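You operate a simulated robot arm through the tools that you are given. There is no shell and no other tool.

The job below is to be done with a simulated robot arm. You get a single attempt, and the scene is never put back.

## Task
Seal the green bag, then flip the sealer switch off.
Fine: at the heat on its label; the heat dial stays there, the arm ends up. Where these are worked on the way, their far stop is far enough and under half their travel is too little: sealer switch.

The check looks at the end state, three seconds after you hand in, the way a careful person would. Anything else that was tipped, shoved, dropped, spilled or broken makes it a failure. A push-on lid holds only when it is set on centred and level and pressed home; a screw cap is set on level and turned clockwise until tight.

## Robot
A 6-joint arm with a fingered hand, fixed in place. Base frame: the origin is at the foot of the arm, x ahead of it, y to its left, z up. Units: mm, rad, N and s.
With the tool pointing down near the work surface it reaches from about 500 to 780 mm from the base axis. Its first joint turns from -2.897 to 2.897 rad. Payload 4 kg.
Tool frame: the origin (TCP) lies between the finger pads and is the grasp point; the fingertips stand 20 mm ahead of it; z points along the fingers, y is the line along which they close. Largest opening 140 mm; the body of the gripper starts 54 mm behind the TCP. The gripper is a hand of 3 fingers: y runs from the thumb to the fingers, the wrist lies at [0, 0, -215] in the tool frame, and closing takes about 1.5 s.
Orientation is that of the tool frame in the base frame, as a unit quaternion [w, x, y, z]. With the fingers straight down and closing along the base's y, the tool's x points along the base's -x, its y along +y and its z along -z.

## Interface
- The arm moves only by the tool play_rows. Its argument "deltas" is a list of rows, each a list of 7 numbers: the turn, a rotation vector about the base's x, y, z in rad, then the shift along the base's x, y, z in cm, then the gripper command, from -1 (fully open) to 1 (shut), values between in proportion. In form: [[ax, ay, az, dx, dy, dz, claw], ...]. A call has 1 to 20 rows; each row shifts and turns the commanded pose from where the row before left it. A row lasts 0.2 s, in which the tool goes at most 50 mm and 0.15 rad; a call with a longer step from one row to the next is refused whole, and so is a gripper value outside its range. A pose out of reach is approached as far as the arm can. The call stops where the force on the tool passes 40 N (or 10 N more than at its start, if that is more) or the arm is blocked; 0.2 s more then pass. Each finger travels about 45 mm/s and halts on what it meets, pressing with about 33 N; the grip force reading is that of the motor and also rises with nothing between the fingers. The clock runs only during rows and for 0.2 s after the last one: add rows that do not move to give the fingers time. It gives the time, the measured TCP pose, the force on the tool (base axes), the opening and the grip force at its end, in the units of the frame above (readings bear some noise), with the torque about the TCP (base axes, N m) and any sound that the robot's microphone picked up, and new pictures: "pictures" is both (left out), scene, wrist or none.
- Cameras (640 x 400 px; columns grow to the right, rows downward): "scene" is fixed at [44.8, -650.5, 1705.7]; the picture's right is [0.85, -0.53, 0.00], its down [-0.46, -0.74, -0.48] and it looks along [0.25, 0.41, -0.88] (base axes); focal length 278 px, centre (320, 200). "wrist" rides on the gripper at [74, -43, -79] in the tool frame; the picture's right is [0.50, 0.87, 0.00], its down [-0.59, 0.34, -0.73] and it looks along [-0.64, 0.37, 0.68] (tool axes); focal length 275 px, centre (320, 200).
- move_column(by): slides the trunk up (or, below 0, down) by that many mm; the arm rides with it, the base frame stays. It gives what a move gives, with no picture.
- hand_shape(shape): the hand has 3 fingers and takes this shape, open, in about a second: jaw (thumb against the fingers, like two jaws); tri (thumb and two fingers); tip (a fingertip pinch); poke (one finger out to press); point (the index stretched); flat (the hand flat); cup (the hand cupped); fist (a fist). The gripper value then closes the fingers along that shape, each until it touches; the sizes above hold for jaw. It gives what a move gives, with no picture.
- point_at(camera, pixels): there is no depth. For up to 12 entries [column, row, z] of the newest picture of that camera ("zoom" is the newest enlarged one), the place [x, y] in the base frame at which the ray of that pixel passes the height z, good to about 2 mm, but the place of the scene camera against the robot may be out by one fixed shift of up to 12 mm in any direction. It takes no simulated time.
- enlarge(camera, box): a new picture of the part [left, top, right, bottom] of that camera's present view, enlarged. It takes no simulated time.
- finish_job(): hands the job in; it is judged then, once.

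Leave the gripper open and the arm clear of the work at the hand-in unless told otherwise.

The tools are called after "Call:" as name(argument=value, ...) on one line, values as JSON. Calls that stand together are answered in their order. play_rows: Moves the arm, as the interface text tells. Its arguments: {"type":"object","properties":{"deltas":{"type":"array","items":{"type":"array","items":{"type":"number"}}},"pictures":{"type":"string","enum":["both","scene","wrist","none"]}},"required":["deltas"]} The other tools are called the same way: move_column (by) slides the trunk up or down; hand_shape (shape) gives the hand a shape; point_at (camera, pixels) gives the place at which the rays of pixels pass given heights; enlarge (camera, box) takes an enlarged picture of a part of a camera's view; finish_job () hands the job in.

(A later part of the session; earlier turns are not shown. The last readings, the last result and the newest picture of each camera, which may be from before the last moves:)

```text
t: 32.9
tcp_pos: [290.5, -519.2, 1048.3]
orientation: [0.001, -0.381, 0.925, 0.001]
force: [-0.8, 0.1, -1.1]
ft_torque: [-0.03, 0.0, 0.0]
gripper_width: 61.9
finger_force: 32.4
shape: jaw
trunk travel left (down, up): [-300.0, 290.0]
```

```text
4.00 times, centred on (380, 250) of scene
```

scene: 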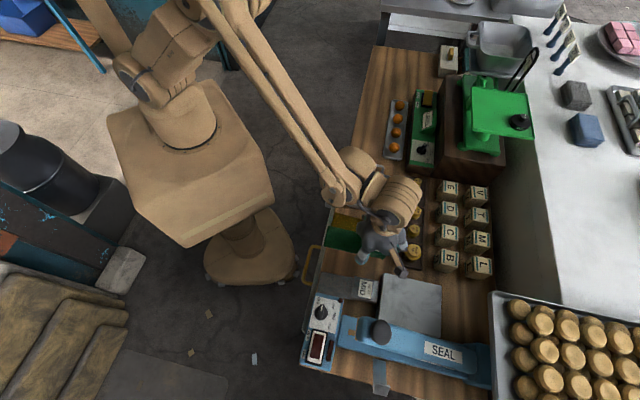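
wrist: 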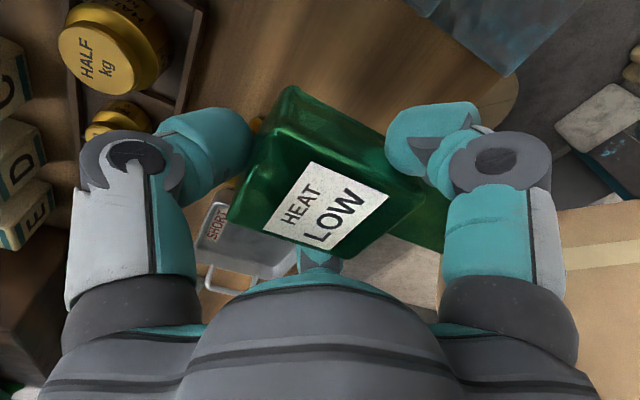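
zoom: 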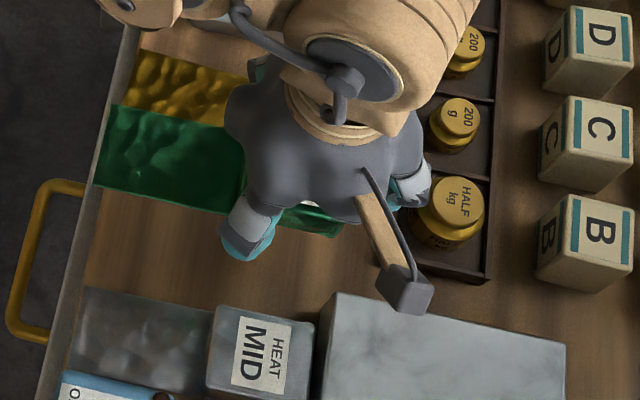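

The bag is held level with its tail out straight. I'll rotate it +90° and move above the platform, staying short of the raised arm.

Call:
play_rows(deltas=[[0, 0, 0.143, 0.38, -0.744, 0.1, 1], [0, 0, 0.143, 0.38, -0.744, 0.1, 1], [0, 0, 0.143, 0.38, -0.744, 0.1, 1], [0, 0, 0.143, 0.38, -0.744, 0.1, 1], [0, 0, 0.143, 0.38, -0.744, 0.1, 1], [0, 0, 0.143, 0.38, -0.744, 0.1, 1], [0, 0, 0.143, 0.38, -0.744, 0.1, 1], [0, 0, 0.143, 0.38, -0.744, 0.1, 1], [0, 0, 0.143, 0.38, -0.744, 0.1, 1], [0, 0, 0.143, 0.38, -0.744, 0.1, 1], [0, 0, 0.143, 0.38, -0.744, 0.1, 1], [0, 0, 0, 0, 0, 0, 1], [0, 0, 0, 0, 0, 0, 1]])

Call:
enlarge(camera="wrist", box=[120, 0, 520, 250])

Call:
enlarge(camera="scene", box=[320, 250, 500, 390])

```text
t: 35.6
tcp_pos: [330.8, -601.8, 1057.9]
orientation: [0.001, 0.924, -0.382, -0.001]
force: [1.0, -0.6, -0.4]
ft_torque: [0.04, -0.05, 0.03]
gripper_width: 61.5
finger_force: 32.8
shape: jaw
trunk travel left (down, up): [-300.0, 290.0]
```

scene: 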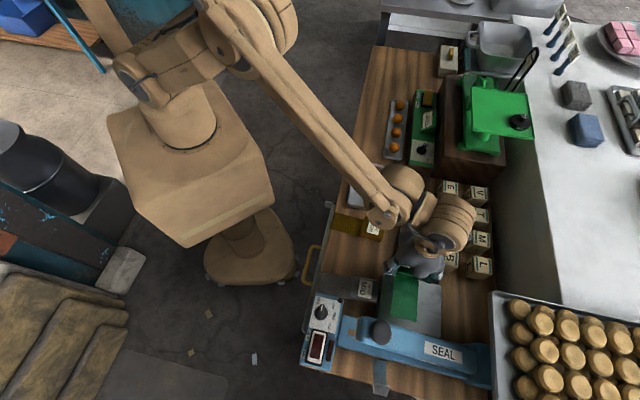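
wrist: 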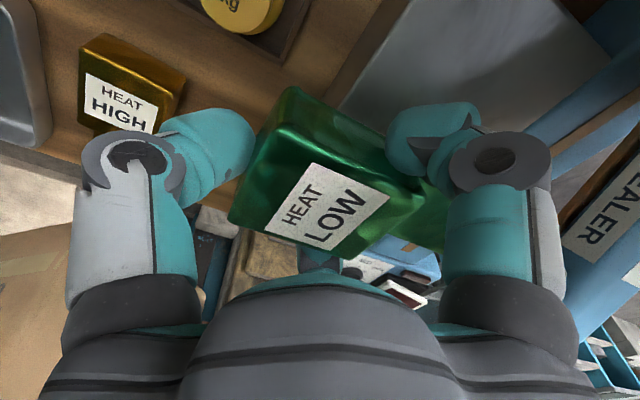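

```text
1.60 times, centred on (320, 125) of wrist
```

zoom: 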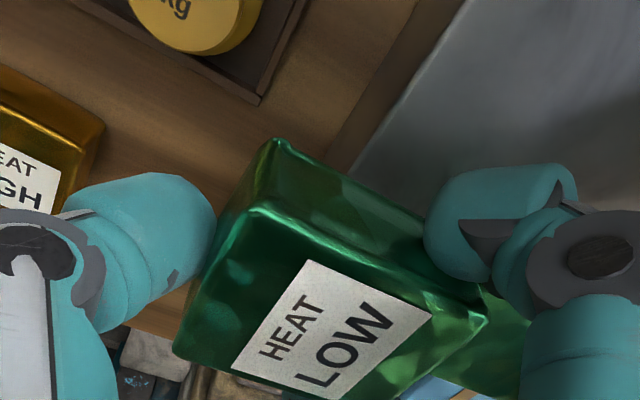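

```text
2.86 times, centred on (410, 320) of scene
```

zoom: 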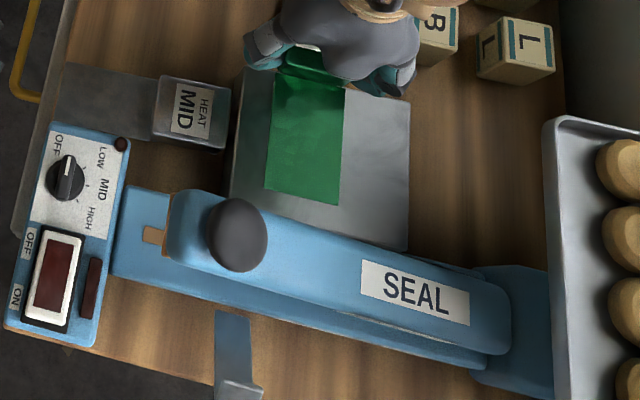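

Aligned with the tail pointing at the seal bar. I'll lower to z≈1012 and slide the tail in under the raised arm toward w≈-259.

Call:
play_rows(deltas=[[0, 0, 0, 0, 0, -1.5, 1], [0, 0, 0, 0, 0, -1.5, 1], [0, 0, 0, 0, 0, -1.5, 1], [0, 0, 0, -0.6, -0.6, 0, 1], [0, 0, 0, -0.7, -0.7, 0, 1], [0, 0, 0, -0.7, -0.7, 0, 1], [0, 0, 0, -0.7, -0.7, 0, 1], [0, 0, 0, 0, 0, 0, 1], [0, 0, 0, 0, 0, 0, 1]])

Call:
enlarge(camera="scene", box=[340, 270, 480, 370])

```text
t: 37.6
tcp_pos: [303.6, -626.9, 1015.6]
orientation: [0.001, 0.924, -0.383, -0.001]
force: [-0.8, 0.0, -0.9]
ft_torque: [0.04, 0.0, -0.01]
gripper_width: 61.6
finger_force: 33.0
shape: jaw
trunk travel left (down, up): [-300.0, 290.0]
```

scene: 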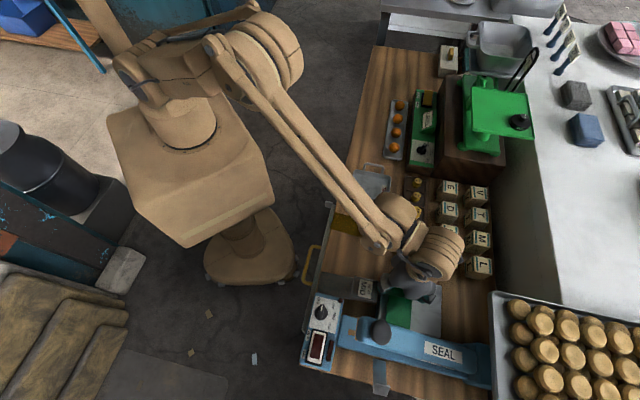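
wrist: 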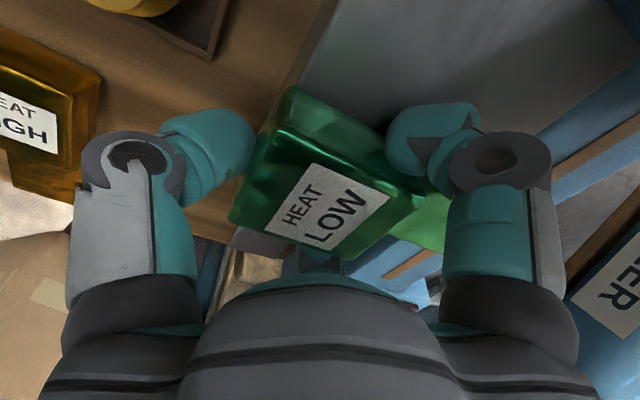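

```text
4.00 times, centred on (410, 320) of scene
```

zoom: 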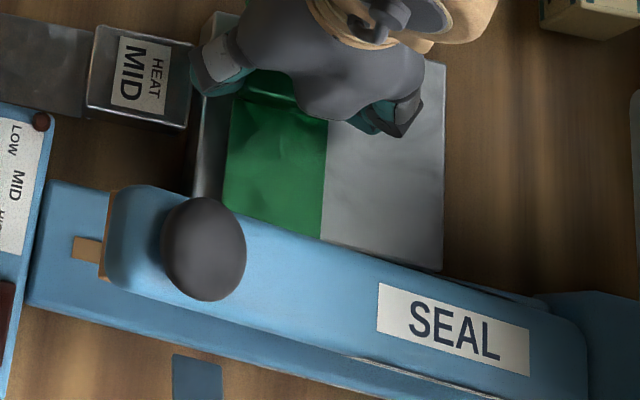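

Tail end is now at w≈-350. I'll move another ~31 mm toward the sealer.

Call:
play_rows(deltas=[[0, 0, 0, -0.5, -0.5, 0, 1], [0, 0, 0, -0.6, -0.6, 0, 1], [0, 0, 0, -0.6, -0.6, 0, 1], [0, 0, 0, -0.5, -0.5, 0, 1], [0, 0, 0, 0, 0, 0, 1], [0, 0, 0, 0, 0, 0, 1]])

Call:
enlarge(camera="scene", box=[340, 270, 480, 370])

Call:
enlarge(camera="wrist", box=[220, 80, 480, 280])

```text
t: 39.0
tcp_pos: [282.9, -649.7, 1014.2]
orientation: [0.0, 0.924, -0.383, -0.001]
force: [0.1, 0.0, -1.0]
ft_torque: [0.06, 0.01, -0.02]
gripper_width: 61.7
finger_force: 32.7
shape: jaw
trunk travel left (down, up): [-300.0, 290.0]
```

scene: 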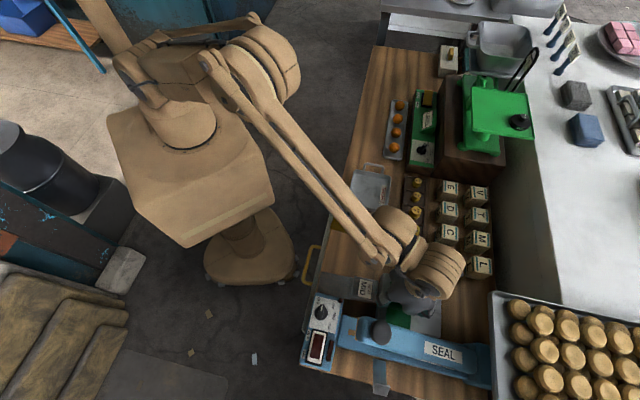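
wrist: 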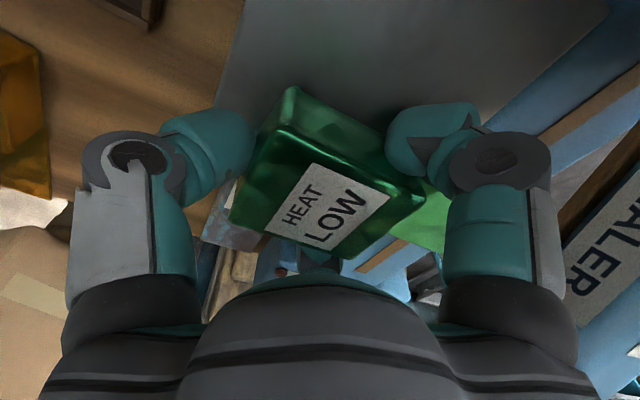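

```text
4.00 times, centred on (410, 320) of scene
```

zoom: 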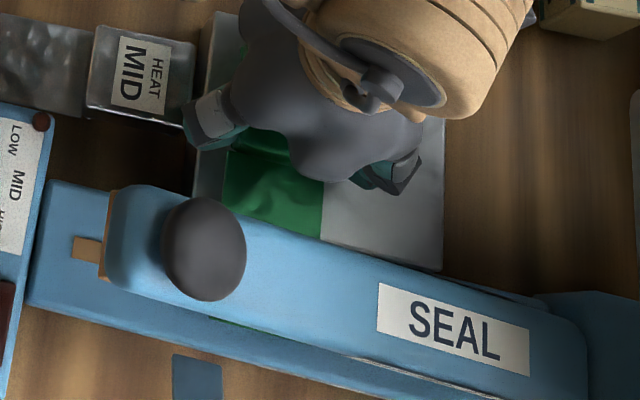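

```text
2.00 times, centred on (350, 180) of wrist
```

zoom: 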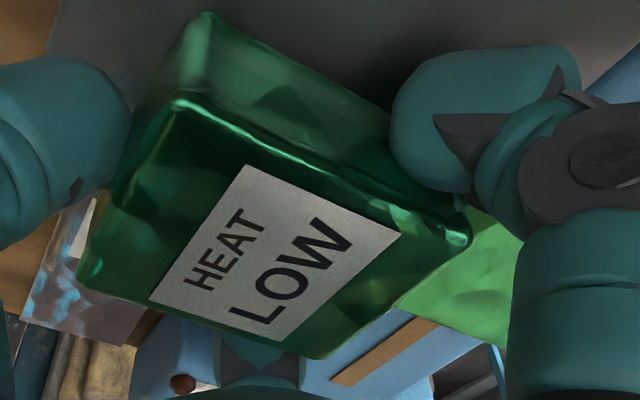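

The green tail now shows beyond the arm's far edge, so it spans the strip. I'll lower gently in small steps.

Call:
play_rows(deltas=[[0, 0, 0, 0, 0, -0.5, 1], [0, 0, 0, 0, 0, -0.4, 1], [0, 0, 0, 0, 0, -0.4, 1], [0, 0, 0, 0, 0, 0, 1], [0, 0, 0, 0, 0, 0, 1]], pictures="wrist")

```text
t: 40.2
tcp_pos: [284.0, -649.2, 1000.9]
orientation: [0.0, 0.923, -0.384, -0.002]
force: [-0.6, 1.4, -0.4]
ft_torque: [0.05, -0.01, 0.0]
gripper_width: 61.8
finger_force: 33.0
shape: jaw
trunk travel left (down, up): [-300.0, 290.0]
```

wrist: 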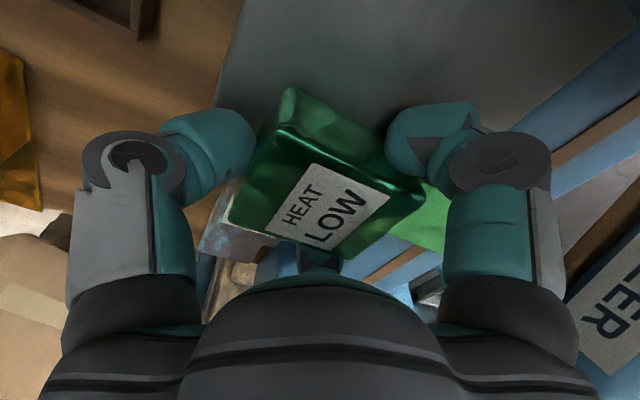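

Call:
play_rows(deltas=[[0, 0, 0, 0, 0, -0.2, 1], [0, 0, 0, 0, 0, -0.2, 1], [0, 0, 0, 0, 0, 0, 1]], pictures="none")

Call:
play_rows(deltas=[[0, 0, 0, 0, 0, -0.2, 1], [0, 0, 0, 0, 0, 0, 1]], pictures="none")

Call:
play_rows(deltas=[[0, 0, 0, 0, 0, -0.2, 1], [0, 0, 0, 0, 0, 0, 1]], pictures="wrist")

```text
t: 41.0
tcp_pos: [282.6, -649.8, 997.1]
orientation: [0.0, 0.924, -0.383, -0.001]
force: [0.7, 0.6, 0.9]
ft_torque: [0.01, -0.04, 0.02]
gripper_width: 61.4
finger_force: 33.2
shape: jaw
trunk travel left (down, up): [-300.0, 290.0]
```

```text
t: 41.6
tcp_pos: [283.9, -647.8, 997.4]
orientation: [0.001, 0.924, -0.383, 0.0]
force: [1.6, -4.3, 20.6]
ft_torque: [-0.03, -0.08, -0.06]
gripper_width: 62.2
finger_force: 33.1
shape: jaw
trunk travel left (down, up): [-300.0, 290.0]
```

```text
t: 42.2
tcp_pos: [283.2, -649.0, 993.9]
orientation: [0.002, 0.924, -0.382, -0.001]
force: [8.1, -7.4, 39.1]
ft_torque: [-0.07, -0.17, -0.17]
gripper_width: 63.2
finger_force: 32.5
shape: jaw
trunk travel left (down, up): [-300.0, 290.0]
```

wrist: 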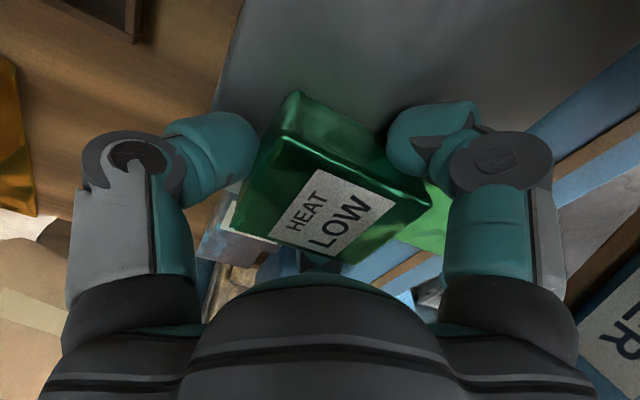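

The bag sits on the platform (contact at ≈996). I'll ease up 3 mm and open to about 76 mm.

Call:
play_rows(deltas=[[0, 0, 0, 0, 0, 0.3, 1], [0, 0, 0, 0, 0, 0, 0.1], [0, 0, 0, 0, 0, 0, 0], [0, 0, 0, 0, 0, 0, -0.1], [0, 0, 0, 0, 0, 0, -0.1], [0, 0, 0, 0, 0, 0, -0.1]])

Call:
enlarge(camera="wrist", box=[220, 80, 480, 280])

```text
t: 43.6
tcp_pos: [281.0, -649.4, 994.1]
orientation: [0.0, 0.923, -0.384, -0.001]
force: [0.0, 0.6, -0.1]
ft_torque: [-0.01, 0.01, -0.01]
gripper_width: 76.5
finger_force: 0.0
shape: jaw
trunk travel left (down, up): [-300.0, 290.0]
```

scene: 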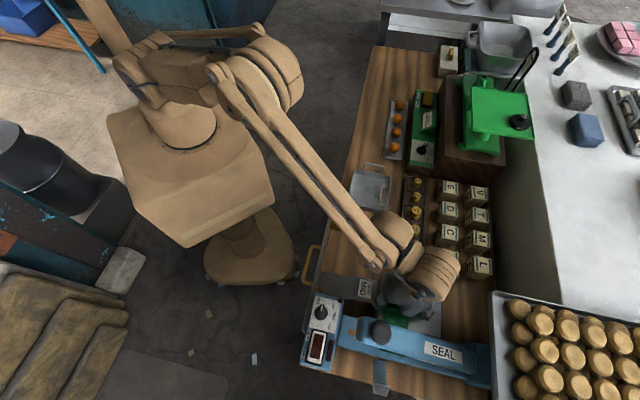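
wrist: 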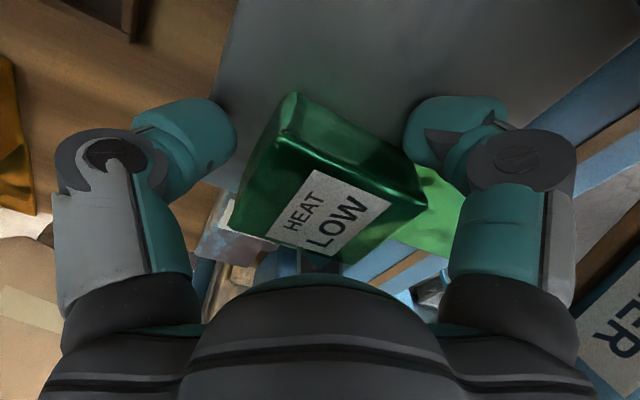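

```text
2.00 times, centred on (350, 180) of wrist
```

zoom: 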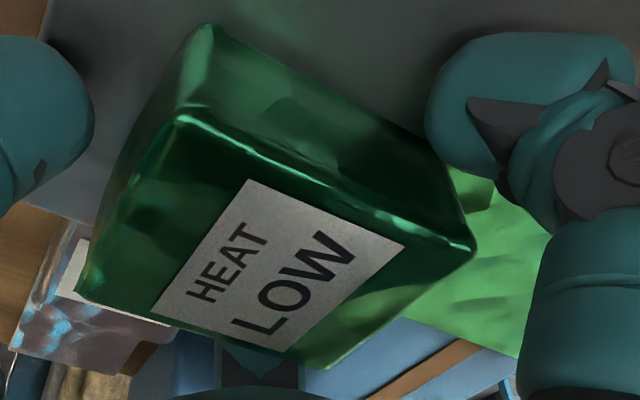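

Released cleanly. I'll lift straight up past the block, then away from the sealer arm.

Call:
play_rows(deltas=[[0, 0, 0, 0, 0, 1, -0.1], [0, 0, 0, 0, 0, 1, -0.1], [0, 0, 0, 0, 0, 1.5, -0.1], [0, 0, 0, 0, 0, 1.5, -0.1], [0, 0, 0, 1.5, 1.5, 1.5, -0.1], [0, 0, 0, 1.5, 1.5, 2, -0.1], [0, 0, 0, 1.5, 1.5, 3, -0.1], [0, 0, 0, 1.5, 1.5, 3, -0.1], [0, 0, 0, 0, 0, 0, -0.1], [0, 0, 0, 0, 0, 0, -0.1]])

Call:
enlarge(camera="scene", box=[330, 270, 490, 380])

Call:
enlarge(camera="wrist", box=[240, 40, 500, 240])

```text
t: 45.9
tcp_pos: [343.6, -590.0, 1142.2]
orientation: [0.0, 0.924, -0.383, -0.001]
force: [1.0, 0.1, 0.4]
ft_torque: [0.0, -0.01, 0.05]
gripper_width: 76.4
finger_force: 0.1
shape: jaw
trunk travel left (down, up): [-300.0, 290.0]
```

scene: 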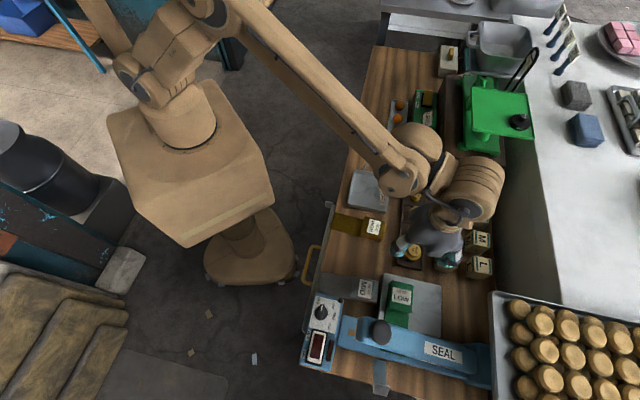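
wrist: 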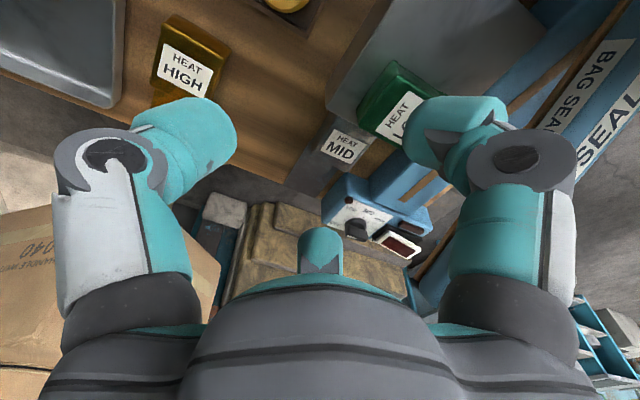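

```text
3.64 times, centred on (410, 325) of scene
```

zoom: 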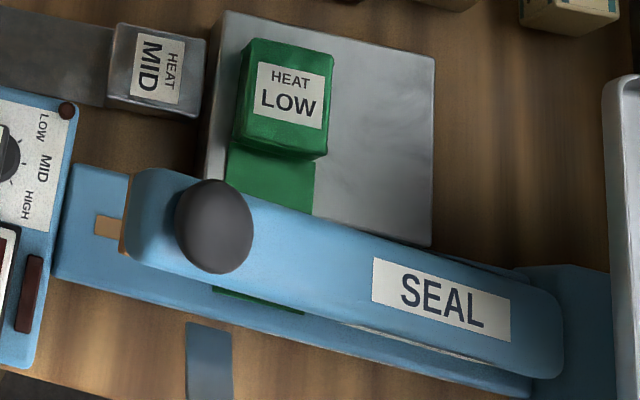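

```text
2.00 times, centred on (370, 140) of wrist
```

zoom: 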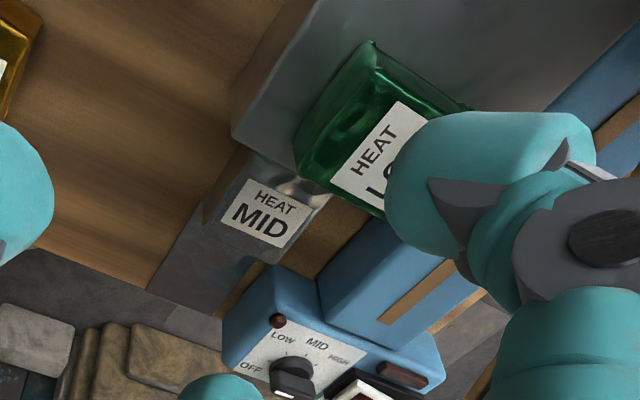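

The bag is well placed, with its tail crossing the strip and sticking out beyond. Next is the dial. I'll go high over it, turn to yaw -135° so thumb and fingers straddle the pointer bar, and set a 56 mm opening.

Call:
play_rows(deltas=[[0, 0, 0, 0, 0, 2, 0.2], [0, 0, 0, 0, 0, 1.8, 0.2], [0, 0, 0.131, -2.06, 0.083, 0, 0.2], [0, 0, 0.131, -2.06, 0.083, 0, 0.2], [0, 0, 0.131, -2.06, 0.083, 0, 0.2], [0, 0, 0.131, -2.06, 0.083, 0, 0.2], [0, 0, 0.131, -2.06, 0.083, 0, 0.2], [0, 0, 0.131, -2.06, 0.083, 0, 0.2], [0, 0, 0.131, -2.06, 0.083, 0, 0.2], [0, 0, 0.131, -2.06, 0.083, 0, 0.2], [0, 0, 0.131, -2.06, 0.083, 0, 0.2], [0, 0, 0.131, -2.06, 0.083, 0, 0.2], [0, 0, 0.131, -2.06, 0.083, 0, 0.2], [0, 0, 0.131, -2.06, 0.083, 0, 0.2], [0, 0, 0, 0, 0, 0, 0.2], [0, 0, 0, 0, 0, 0, 0.2]])

Call:
enlarge(camera="wrist", box=[220, 0, 420, 125])

```text
t: 49.2
tcp_pos: [93.7, -579.8, 1181.0]
orientation: [0.001, 0.924, 0.383, 0.001]
force: [1.0, 0.1, -0.1]
ft_torque: [0.02, -0.01, 0.01]
gripper_width: 56.5
finger_force: 0.1
shape: jaw
trunk travel left (down, up): [-300.0, 290.0]
```

scene: 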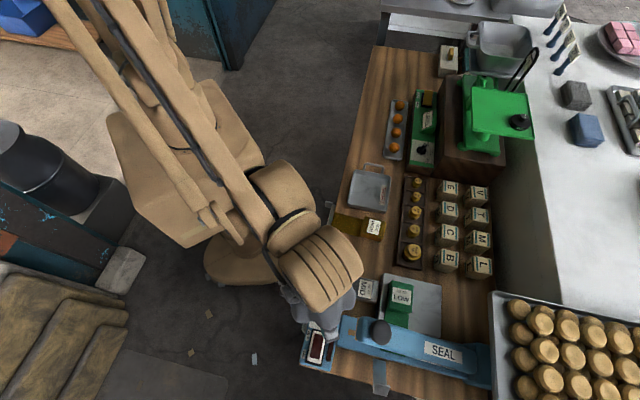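
wrist: 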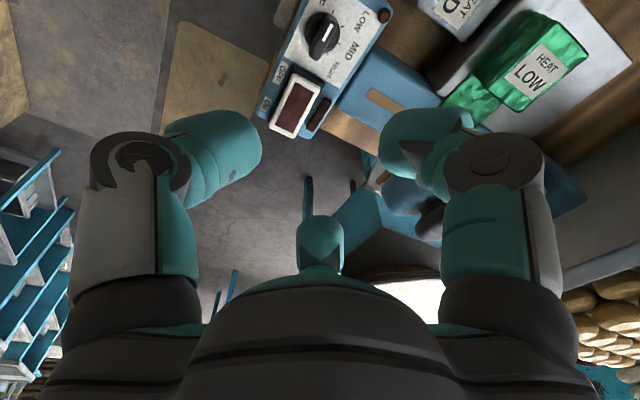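

```text
3.20 times, centred on (320, 62) of wrist
```

zoom: 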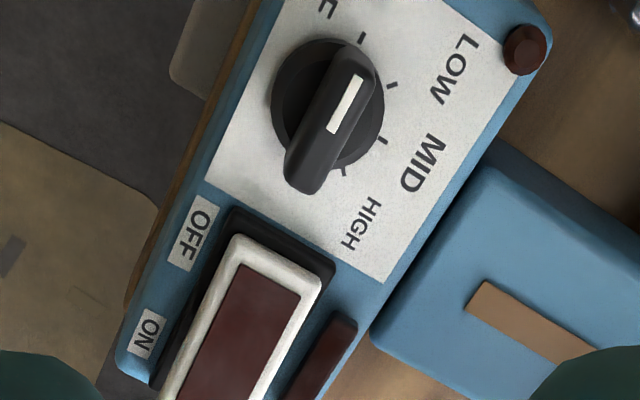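

A very clear view: the bar points at OFF and the LOW tick is 45° clockwise. I'll check where the raised arm tip is relative to the hand.

Call:
enlarge(camera="wrist", box=[300, 120, 500, 260])

Call:
enlarge(camera="scene", box=[270, 250, 430, 370])

```text
2.86 times, centred on (400, 190) of wrist
```

zoom: 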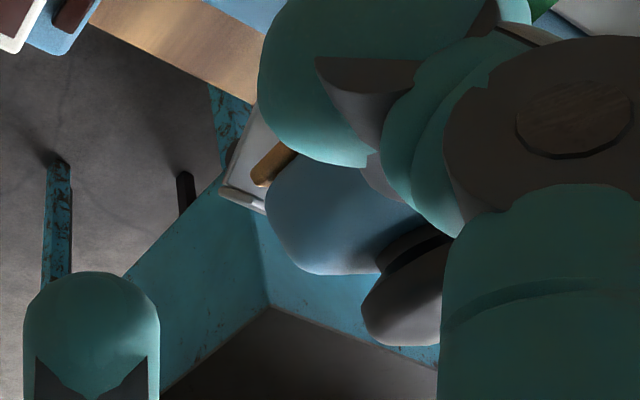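

```text
3.33 times, centred on (350, 310) of scene
```

zoom: 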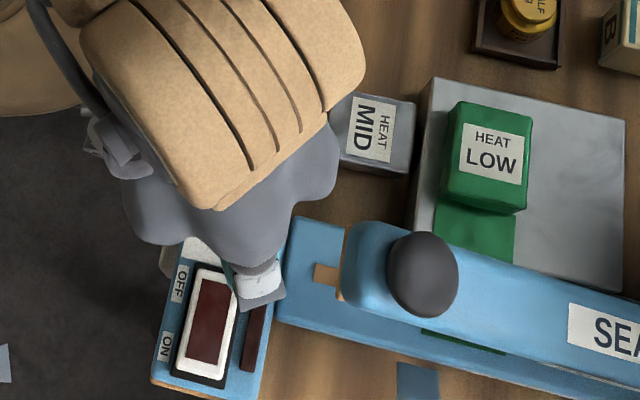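

The arm tip is about 85 mm beyond the dial, so the hand clears it. Centring and descending above the dial knob.

Call:
play_rows(deltas=[[0, 0, 0, 0.38, 0.38, -2, 0.2], [0, 0, 0, 0, 0, -2, 0.2], [0, 0, 0, 0, 0, -2, 0.2], [0, 0, 0, 0, 0, -2, 0.2], [0, 0, 0, 0, 0, -2, 0.2], [0, 0, 0, 0, 0, -2, 0.2], [0, 0, 0, 0, 0, -2, 0.2], [0, 0, 0, 0, 0, -1.1, 0.2], [0, 0, 0, 0, 0, 0, 0.2], [0, 0, 0, 0, 0, 0, 0.2]])

Call:
enlarge(camera="wrist", box=[180, 50, 460, 250])

```text
t: 51.5
tcp_pos: [100.2, -575.8, 1027.8]
orientation: [0.002, 0.924, 0.383, -0.001]
force: [-0.6, 0.2, 0.0]
ft_torque: [0.02, 0.01, 0.02]
gripper_width: 56.3
finger_force: 0.0
shape: jaw
trunk travel left (down, up): [-300.0, 290.0]
```

scene: 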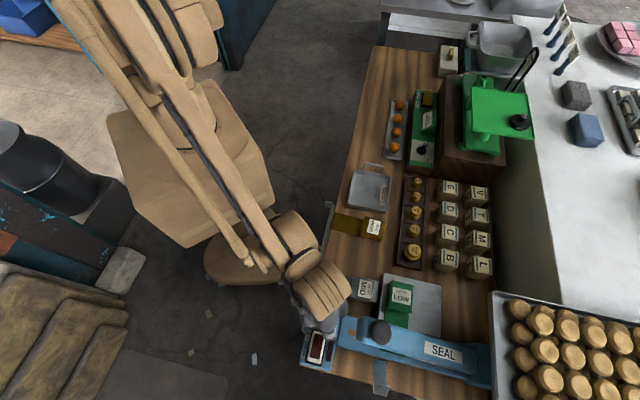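
wrist: 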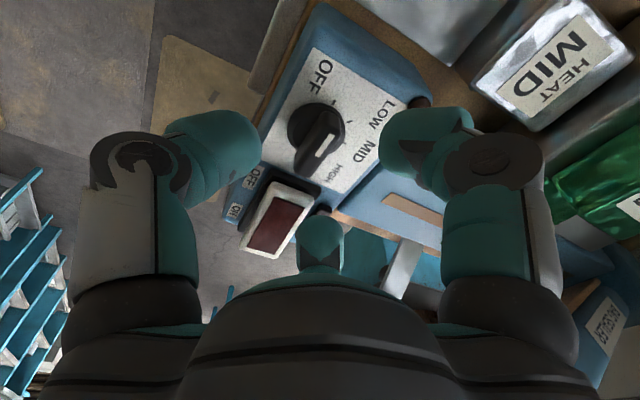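

```text
2.00 times, centred on (320, 150) of wrist
```

zoom: 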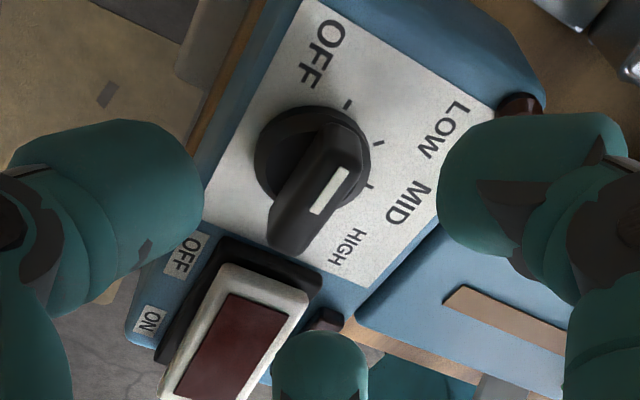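

The dial centre matches to 2–3 mm. I'll narrow to 44 mm so the finger misses the rocker, and lower so the tips reach about z 980 around the bar.

Call:
play_rows(deltas=[[0, 0, 0, 0.05, 0.2, 0, 0.36], [0, 0, 0, 0, 0, -0.8, 0.36], [0, 0, 0, 0, 0, -0.7, 0.36], [0, 0, 0, 0, 0, -0.7, 0.36], [0, 0, 0, 0, 0, -0.6, 0.36], [0, 0, 0, 0, 0, 0, 0.36]])

Call:
enlarge(camera="wrist", box=[180, 50, 460, 250])

```text
t: 52.9
tcp_pos: [99.3, -574.6, 999.2]
orientation: [0.002, 0.924, 0.382, -0.001]
force: [0.7, -0.5, 1.0]
ft_torque: [-0.01, -0.01, -0.01]
gripper_width: 45.1
finger_force: 0.1
shape: jaw
trunk travel left (down, up): [-300.0, 290.0]
```

scene: 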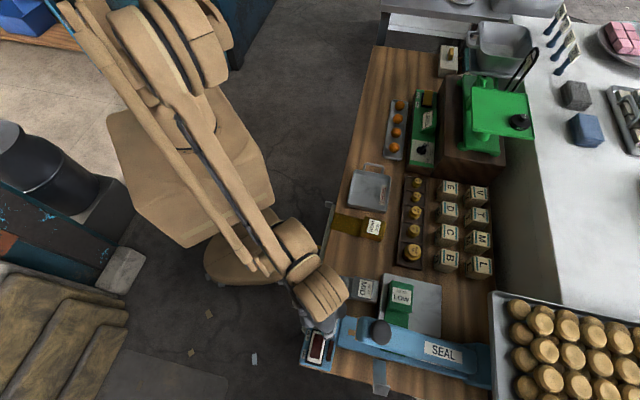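
wrist: 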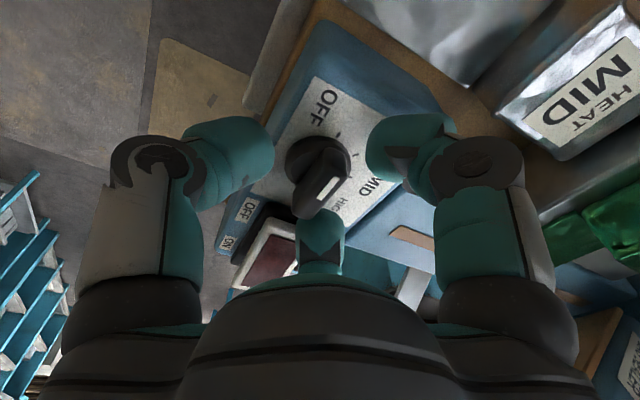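

```text
2.00 times, centred on (320, 150) of wrist
```

zoom: 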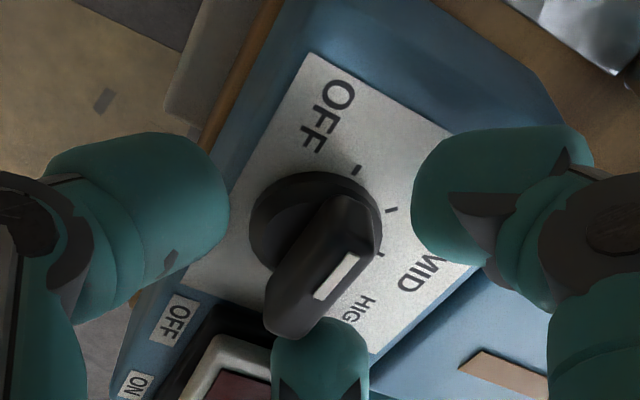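

No contact so far. Closing on the dial bar.

Call:
play_rows(deltas=[[0, 0, 0, 0, 0, -0.2, 0.5], [0, 0, 0, 0, 0, 0, 0.7], [0, 0, 0, 0, 0, 0, 0.9], [0, 0, 0, 0, 0, 0, 1], [0, 0, 0, 0, 0, 0, 1], [0, 0, 0, 0, 0, 0, 1]])

Call:
enlarge(camera="wrist", box=[180, 50, 460, 250])

```text
t: 54.2
tcp_pos: [100.8, -575.6, 997.3]
orientation: [0.001, 0.923, 0.384, 0.0]
force: [13.1, -8.4, 6.9]
ft_torque: [0.11, 0.02, 0.06]
gripper_width: 14.5
finger_force: 33.0
shape: jaw
trunk travel left (down, up): [-300.0, 290.0]
```

scene: 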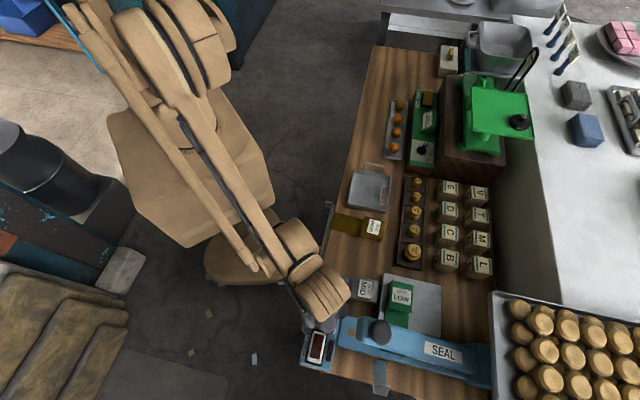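
wrist: 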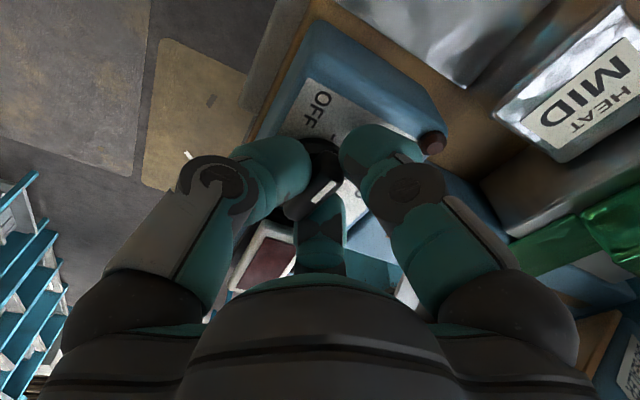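

```text
2.00 times, centred on (320, 150) of wrist
```

zoom: 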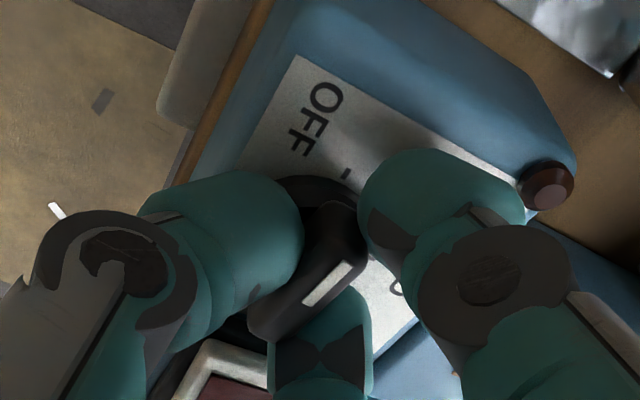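

The bar is gripped. I'll rotate -45° (clockwise from above) to LOW.

Call:
play_rows(deltas=[[0, 0, -0.13, 0, 0, 0, 1], [0, 0, -0.13, 0, 0, 0, 1], [0, 0, -0.13, 0, 0, 0, 1], [0, 0, -0.13, 0, 0, 0, 1], [0, 0, -0.13, 0, 0, 0, 1], [0, 0, -0.135, 0, 0, 0, 1], [0, 0, 0, 0, 0, 0, 1], [0, 0, 0, 0, 0, 0, 1]])

Call:
enlarge(camera="wrist", box=[180, 50, 460, 250])

```text
t: 55.4
tcp_pos: [101.2, -578.0, 997.4]
orientation: [0.003, 0.994, 0.109, -0.001]
force: [13.1, -20.2, 10.7]
ft_torque: [0.05, -0.04, 0.05]
gripper_width: 14.5
finger_force: 33.1
shape: jaw
trunk travel left (down, up): [-300.0, 290.0]
stopped in row 5: the force on the tool passed its limit at 42 N (the readings are from after the stop); the commanded pose is now the measured one
```

scene: 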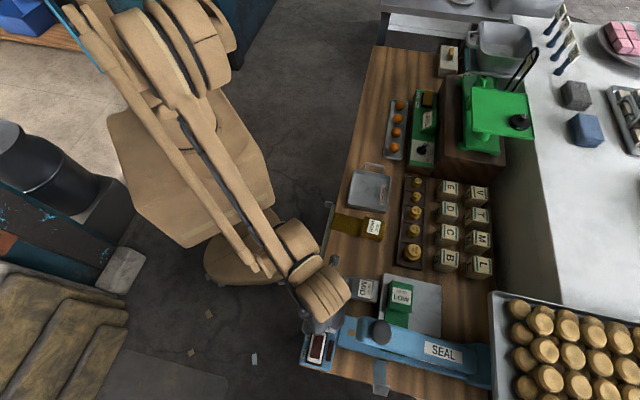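
wrist: 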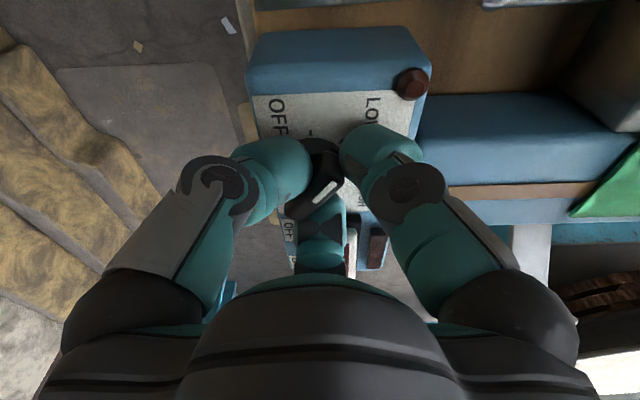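

```text
2.00 times, centred on (320, 150) of wrist
```

zoom: 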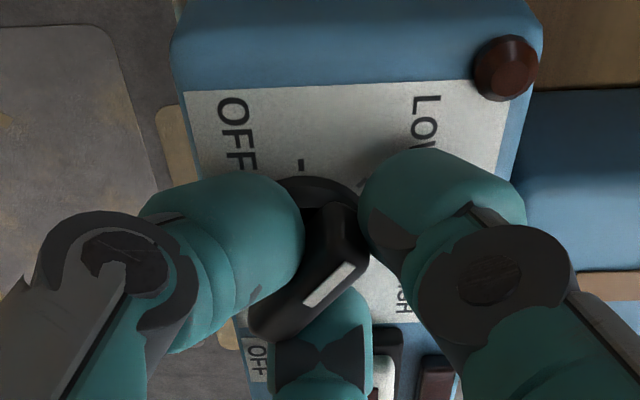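

It turned about 32.5° before sideways force built up, since the tool is slightly off the dial axis. I'll shift (+1.3,-2) mm to relieve that and then turn the remaining 12.5°.

Call:
play_rows(deltas=[[0, 0, 0, 0.13, -0.2, 0, 1], [0, 0, -0.07, 0, 0, 0, 1], [0, 0, -0.075, 0, 0, 0, 1], [0, 0, -0.075, 0, 0, 0, 1], [0, 0, 0, 0, 0, 0, 1], [0, 0, 0, 0, 0, 0, 1]])

Call:
enlarge(camera="wrist", box=[180, 50, 460, 250])

```text
t: 56.8
tcp_pos: [101.1, -580.0, 996.1]
orientation: [0.001, 1.0, -0.001, -0.001]
force: [2.3, -20.9, 5.5]
ft_torque: [-0.06, 0.02, 0.09]
gripper_width: 14.1
finger_force: 33.0
shape: jaw
trunk travel left (down, up): [-300.0, 290.0]
```

scene: 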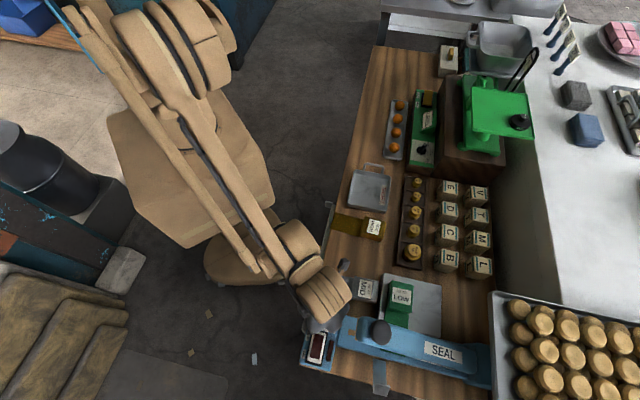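
wrist: 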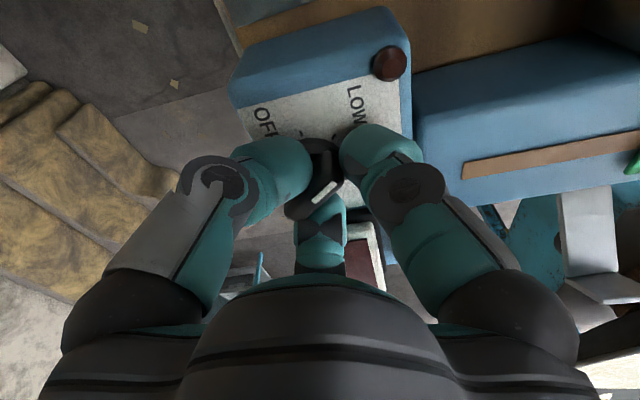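

```text
2.00 times, centred on (320, 150) of wrist
```

zoom: 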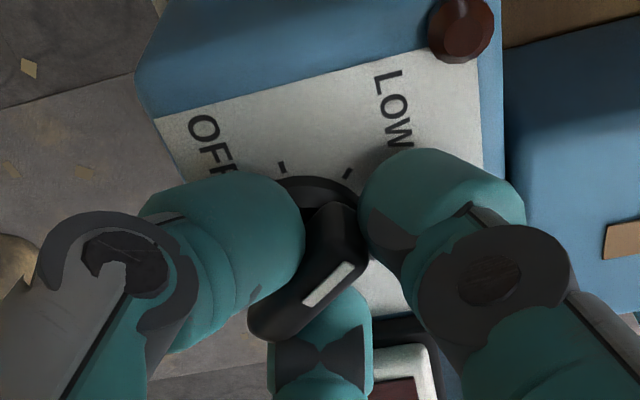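

The tool has turned exactly 45°. I'll relieve the remaining side force, open, and rise to inspect the dial.

Call:
play_rows(deltas=[[0, 0, 0, 0, -0.2, 0, 1], [0, 0, 0, 0, 0, 0, 1], [0, 0, 0, 0, 0, 0, 0.6], [0, 0, 0, 0, 0, 0, 0.36], [0, 0, 0, 0, 0, 0, 0.36], [0, 0, 0, 0, 0, 0.5, 0.36], [0, 0, 0, 0, 0, 1.5, 0.36], [0, 0, 0, 0, 0, 2, 0.36], [0, 0, 0, 0, 0, 2.5, 0.36], [0, 0, 0, 0, 0, 2.5, 0.36], [0, 0, 0, 0, 0, 0, 0.36], [0, 0, 0, 0, 0, 0, 0.36]])

Call:
enlarge(camera="wrist", box=[200, 0, 440, 170])

```text
t: 59.4
tcp_pos: [100.8, -580.3, 1088.8]
orientation: [0.002, 1.0, 0.0, -0.001]
force: [0.8, -0.7, -0.8]
ft_torque: [-0.01, 0.05, 0.04]
gripper_width: 44.2
finger_force: 0.0
shape: jaw
trunk travel left (down, up): [-300.0, 290.0]
```

scene: 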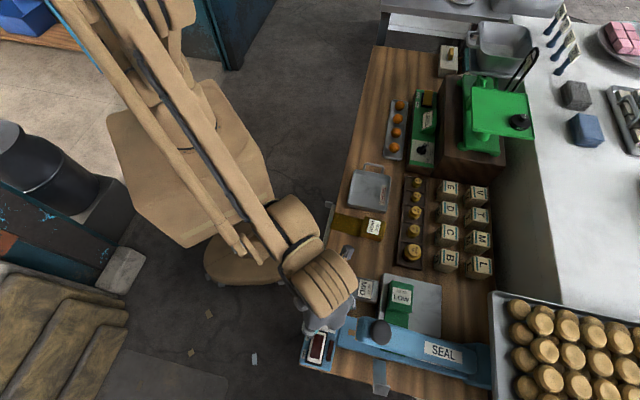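
wrist: 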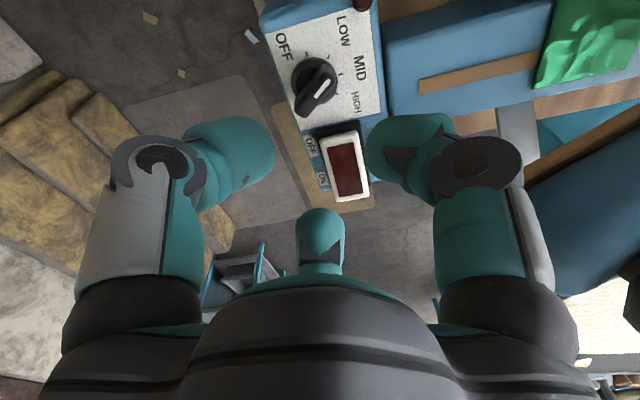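

```text
2.35 times, centred on (320, 85) of wrist
```

zoom: 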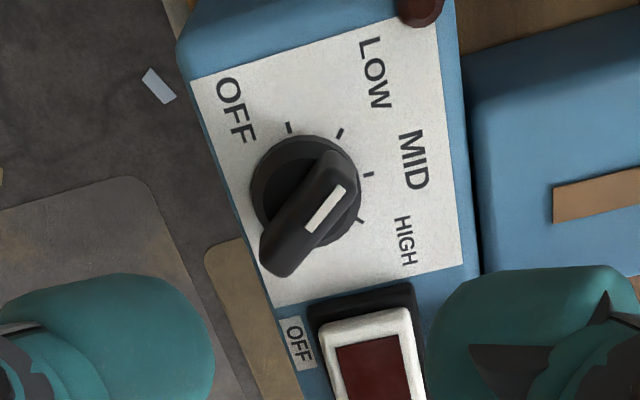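

The dial now points near LOW. I'll compare the mark's direction with the ticks in base coordinates.

Call:
enlarge(camera="wrist", box=[270, 30, 370, 120])

Call:
point_at(camera="wrist", pixels=[[316.6, 97.75, 996], [329.8, 79.9, 996], [306.8, 54.4, 971], [328.5, 56.1, 971], [340.8, 74, 971], [337, 93.5, 971]])

```text
4.44 times, centred on (320, 75) of wrist
```

zoom: 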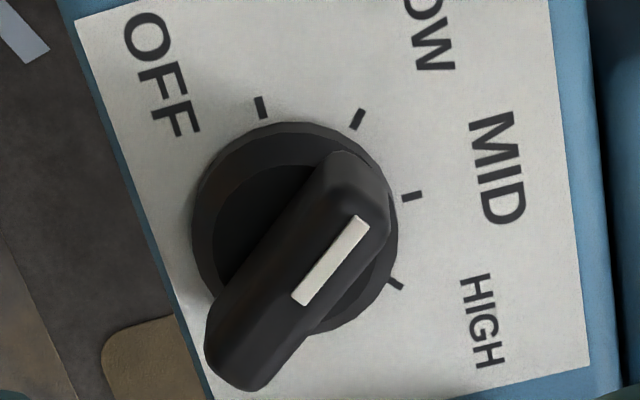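

```text
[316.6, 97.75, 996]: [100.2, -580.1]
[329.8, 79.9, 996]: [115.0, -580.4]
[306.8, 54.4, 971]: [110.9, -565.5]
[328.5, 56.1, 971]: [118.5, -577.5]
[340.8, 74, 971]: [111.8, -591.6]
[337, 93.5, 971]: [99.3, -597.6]
```

The mark direction is about -1° and the LOW tick about 0–4°, so the dial is on LOW. Now I'll look at the rocker switch.

Call:
enlarge(camera="wrist", box=[290, 110, 410, 210])

Call:
enlarge(camera="scene", box=[295, 320, 345, 375])

Call:
point_at(camera="wrist", pixels=[[320, 141, 985], [361, 132, 985], [330, 201, 985], [369, 195, 985], [346, 165, 985]])

```text
4.00 times, centred on (350, 160) of wrist
```

zoom: 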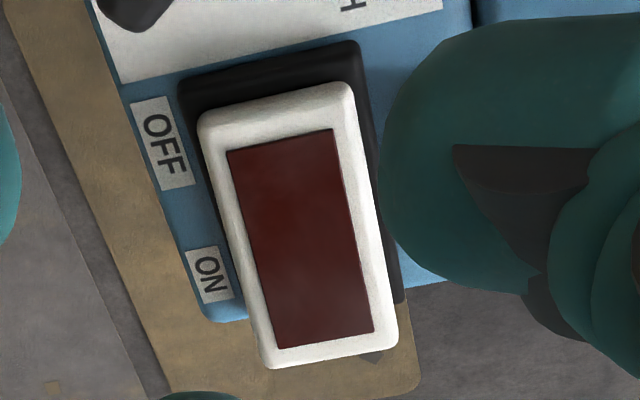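

```text
7.27 times, centred on (320, 348) of scene
```

zoom: 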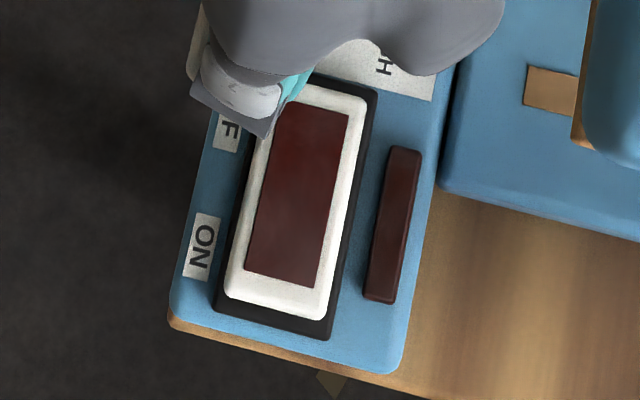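

```text
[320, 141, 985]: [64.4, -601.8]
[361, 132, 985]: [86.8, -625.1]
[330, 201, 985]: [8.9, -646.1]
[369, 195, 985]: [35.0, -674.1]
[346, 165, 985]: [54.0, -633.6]
```

The rocker's ON end is raised (~989) and its OFF end is low (~975), so it is OFF now. I'll rise and try the "poke" shape to see where the pressing finger is.

Call:
play_rows(deltas=[[0, 0, 0, -0.5, 0.5, 3, 0.36], [0, 0, 0, -0.5, 0.5, 3, 0.36], [0, 0, 0, -0.5, 0.5, 3, 0.36], [0, 0, 0, 0, 0, 0, 0.36]], pictures="none")

Call:
hand_shape(shape="poke")

Call:
play_rows(deltas=[[0, 0, 0, 0, 0, 0, -1], [0, 0, 0, 0, 0, 0, -1]])

Call:
play_rows(deltas=[[0, 0, 0, 0, 0, 0, 1], [0, 0, 0, 0, 0, 0, 1], [0, 0, 0, 0, 0, 0, 1], [0, 0, 0, 0, 0, 0, 1], [0, 0, 0, 0, 0, 0, 1], [0, 0, 0, 0, 0, 0, 1], [0, 0, 0, 0, 0, 0, 1], [0, 0, 0, 0, 0, 0, 1]])

```text
t: 60.4
tcp_pos: [86.5, -566.1, 1173.8]
orientation: [0.002, 1.0, -0.001, -0.002]
force: [0.0, 0.4, -0.1]
ft_torque: [0.01, 0.01, 0.01]
gripper_width: 44.4
finger_force: 0.1
shape: jaw
trunk travel left (down, up): [-300.0, 290.0]
```

```text
t: 61.3
tcp_pos: [87.0, -566.3, 1175.6]
orientation: [0.003, 1.0, 0.0, -0.001]
force: [1.3, 0.8, 0.2]
ft_torque: [0.02, 0.0, 0.01]
gripper_width: 0.0
finger_force: 0.2
shape: poke
trunk travel left (down, up): [-300.0, 290.0]
```

```text
t: 61.9
tcp_pos: [87.2, -566.1, 1174.7]
orientation: [0.002, 1.0, -0.001, -0.001]
force: [0.4, -0.1, -0.2]
ft_torque: [0.0, 0.03, 0.0]
gripper_width: 0.0
finger_force: 0.1
shape: poke
trunk travel left (down, up): [-300.0, 290.0]
```

scene: 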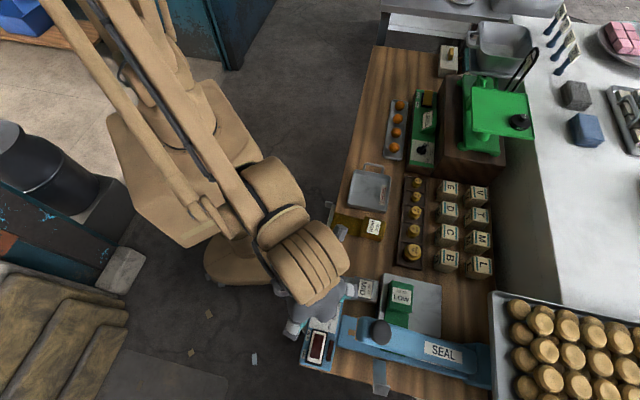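
wrist: 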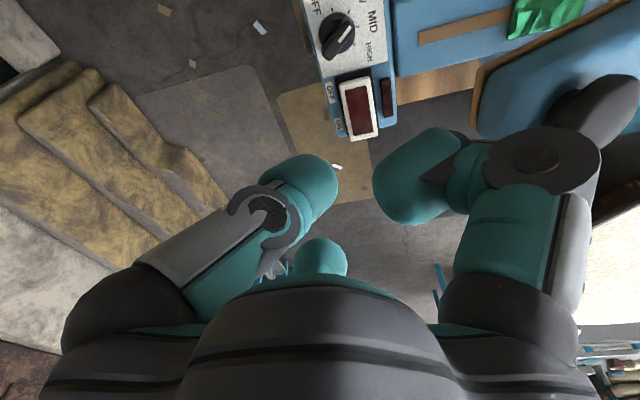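

```text
t: 63.7
tcp_pos: [86.9, -565.4, 1175.2]
orientation: [0.002, 1.0, 0.0, -0.001]
force: [0.0, 0.3, -0.4]
ft_torque: [0.0, 0.03, 0.02]
gripper_width: 0.2
finger_force: 32.7
shape: jaw
trunk travel left (down, up): [-300.0, 290.0]
```

scene: 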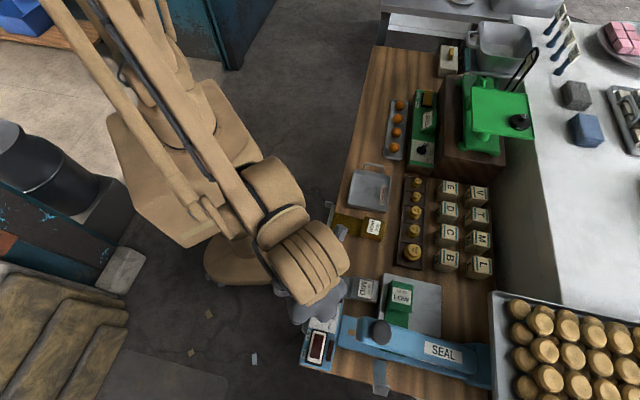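
wrist: 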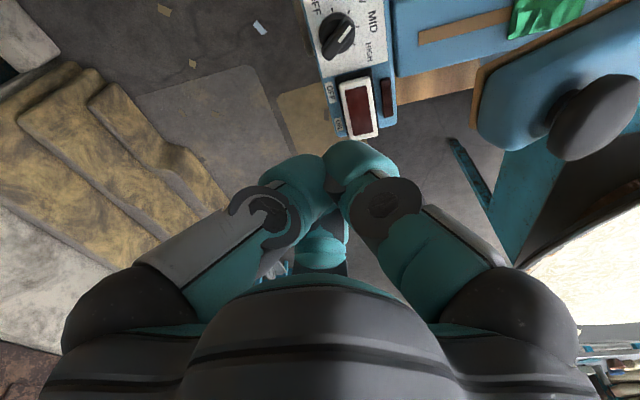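

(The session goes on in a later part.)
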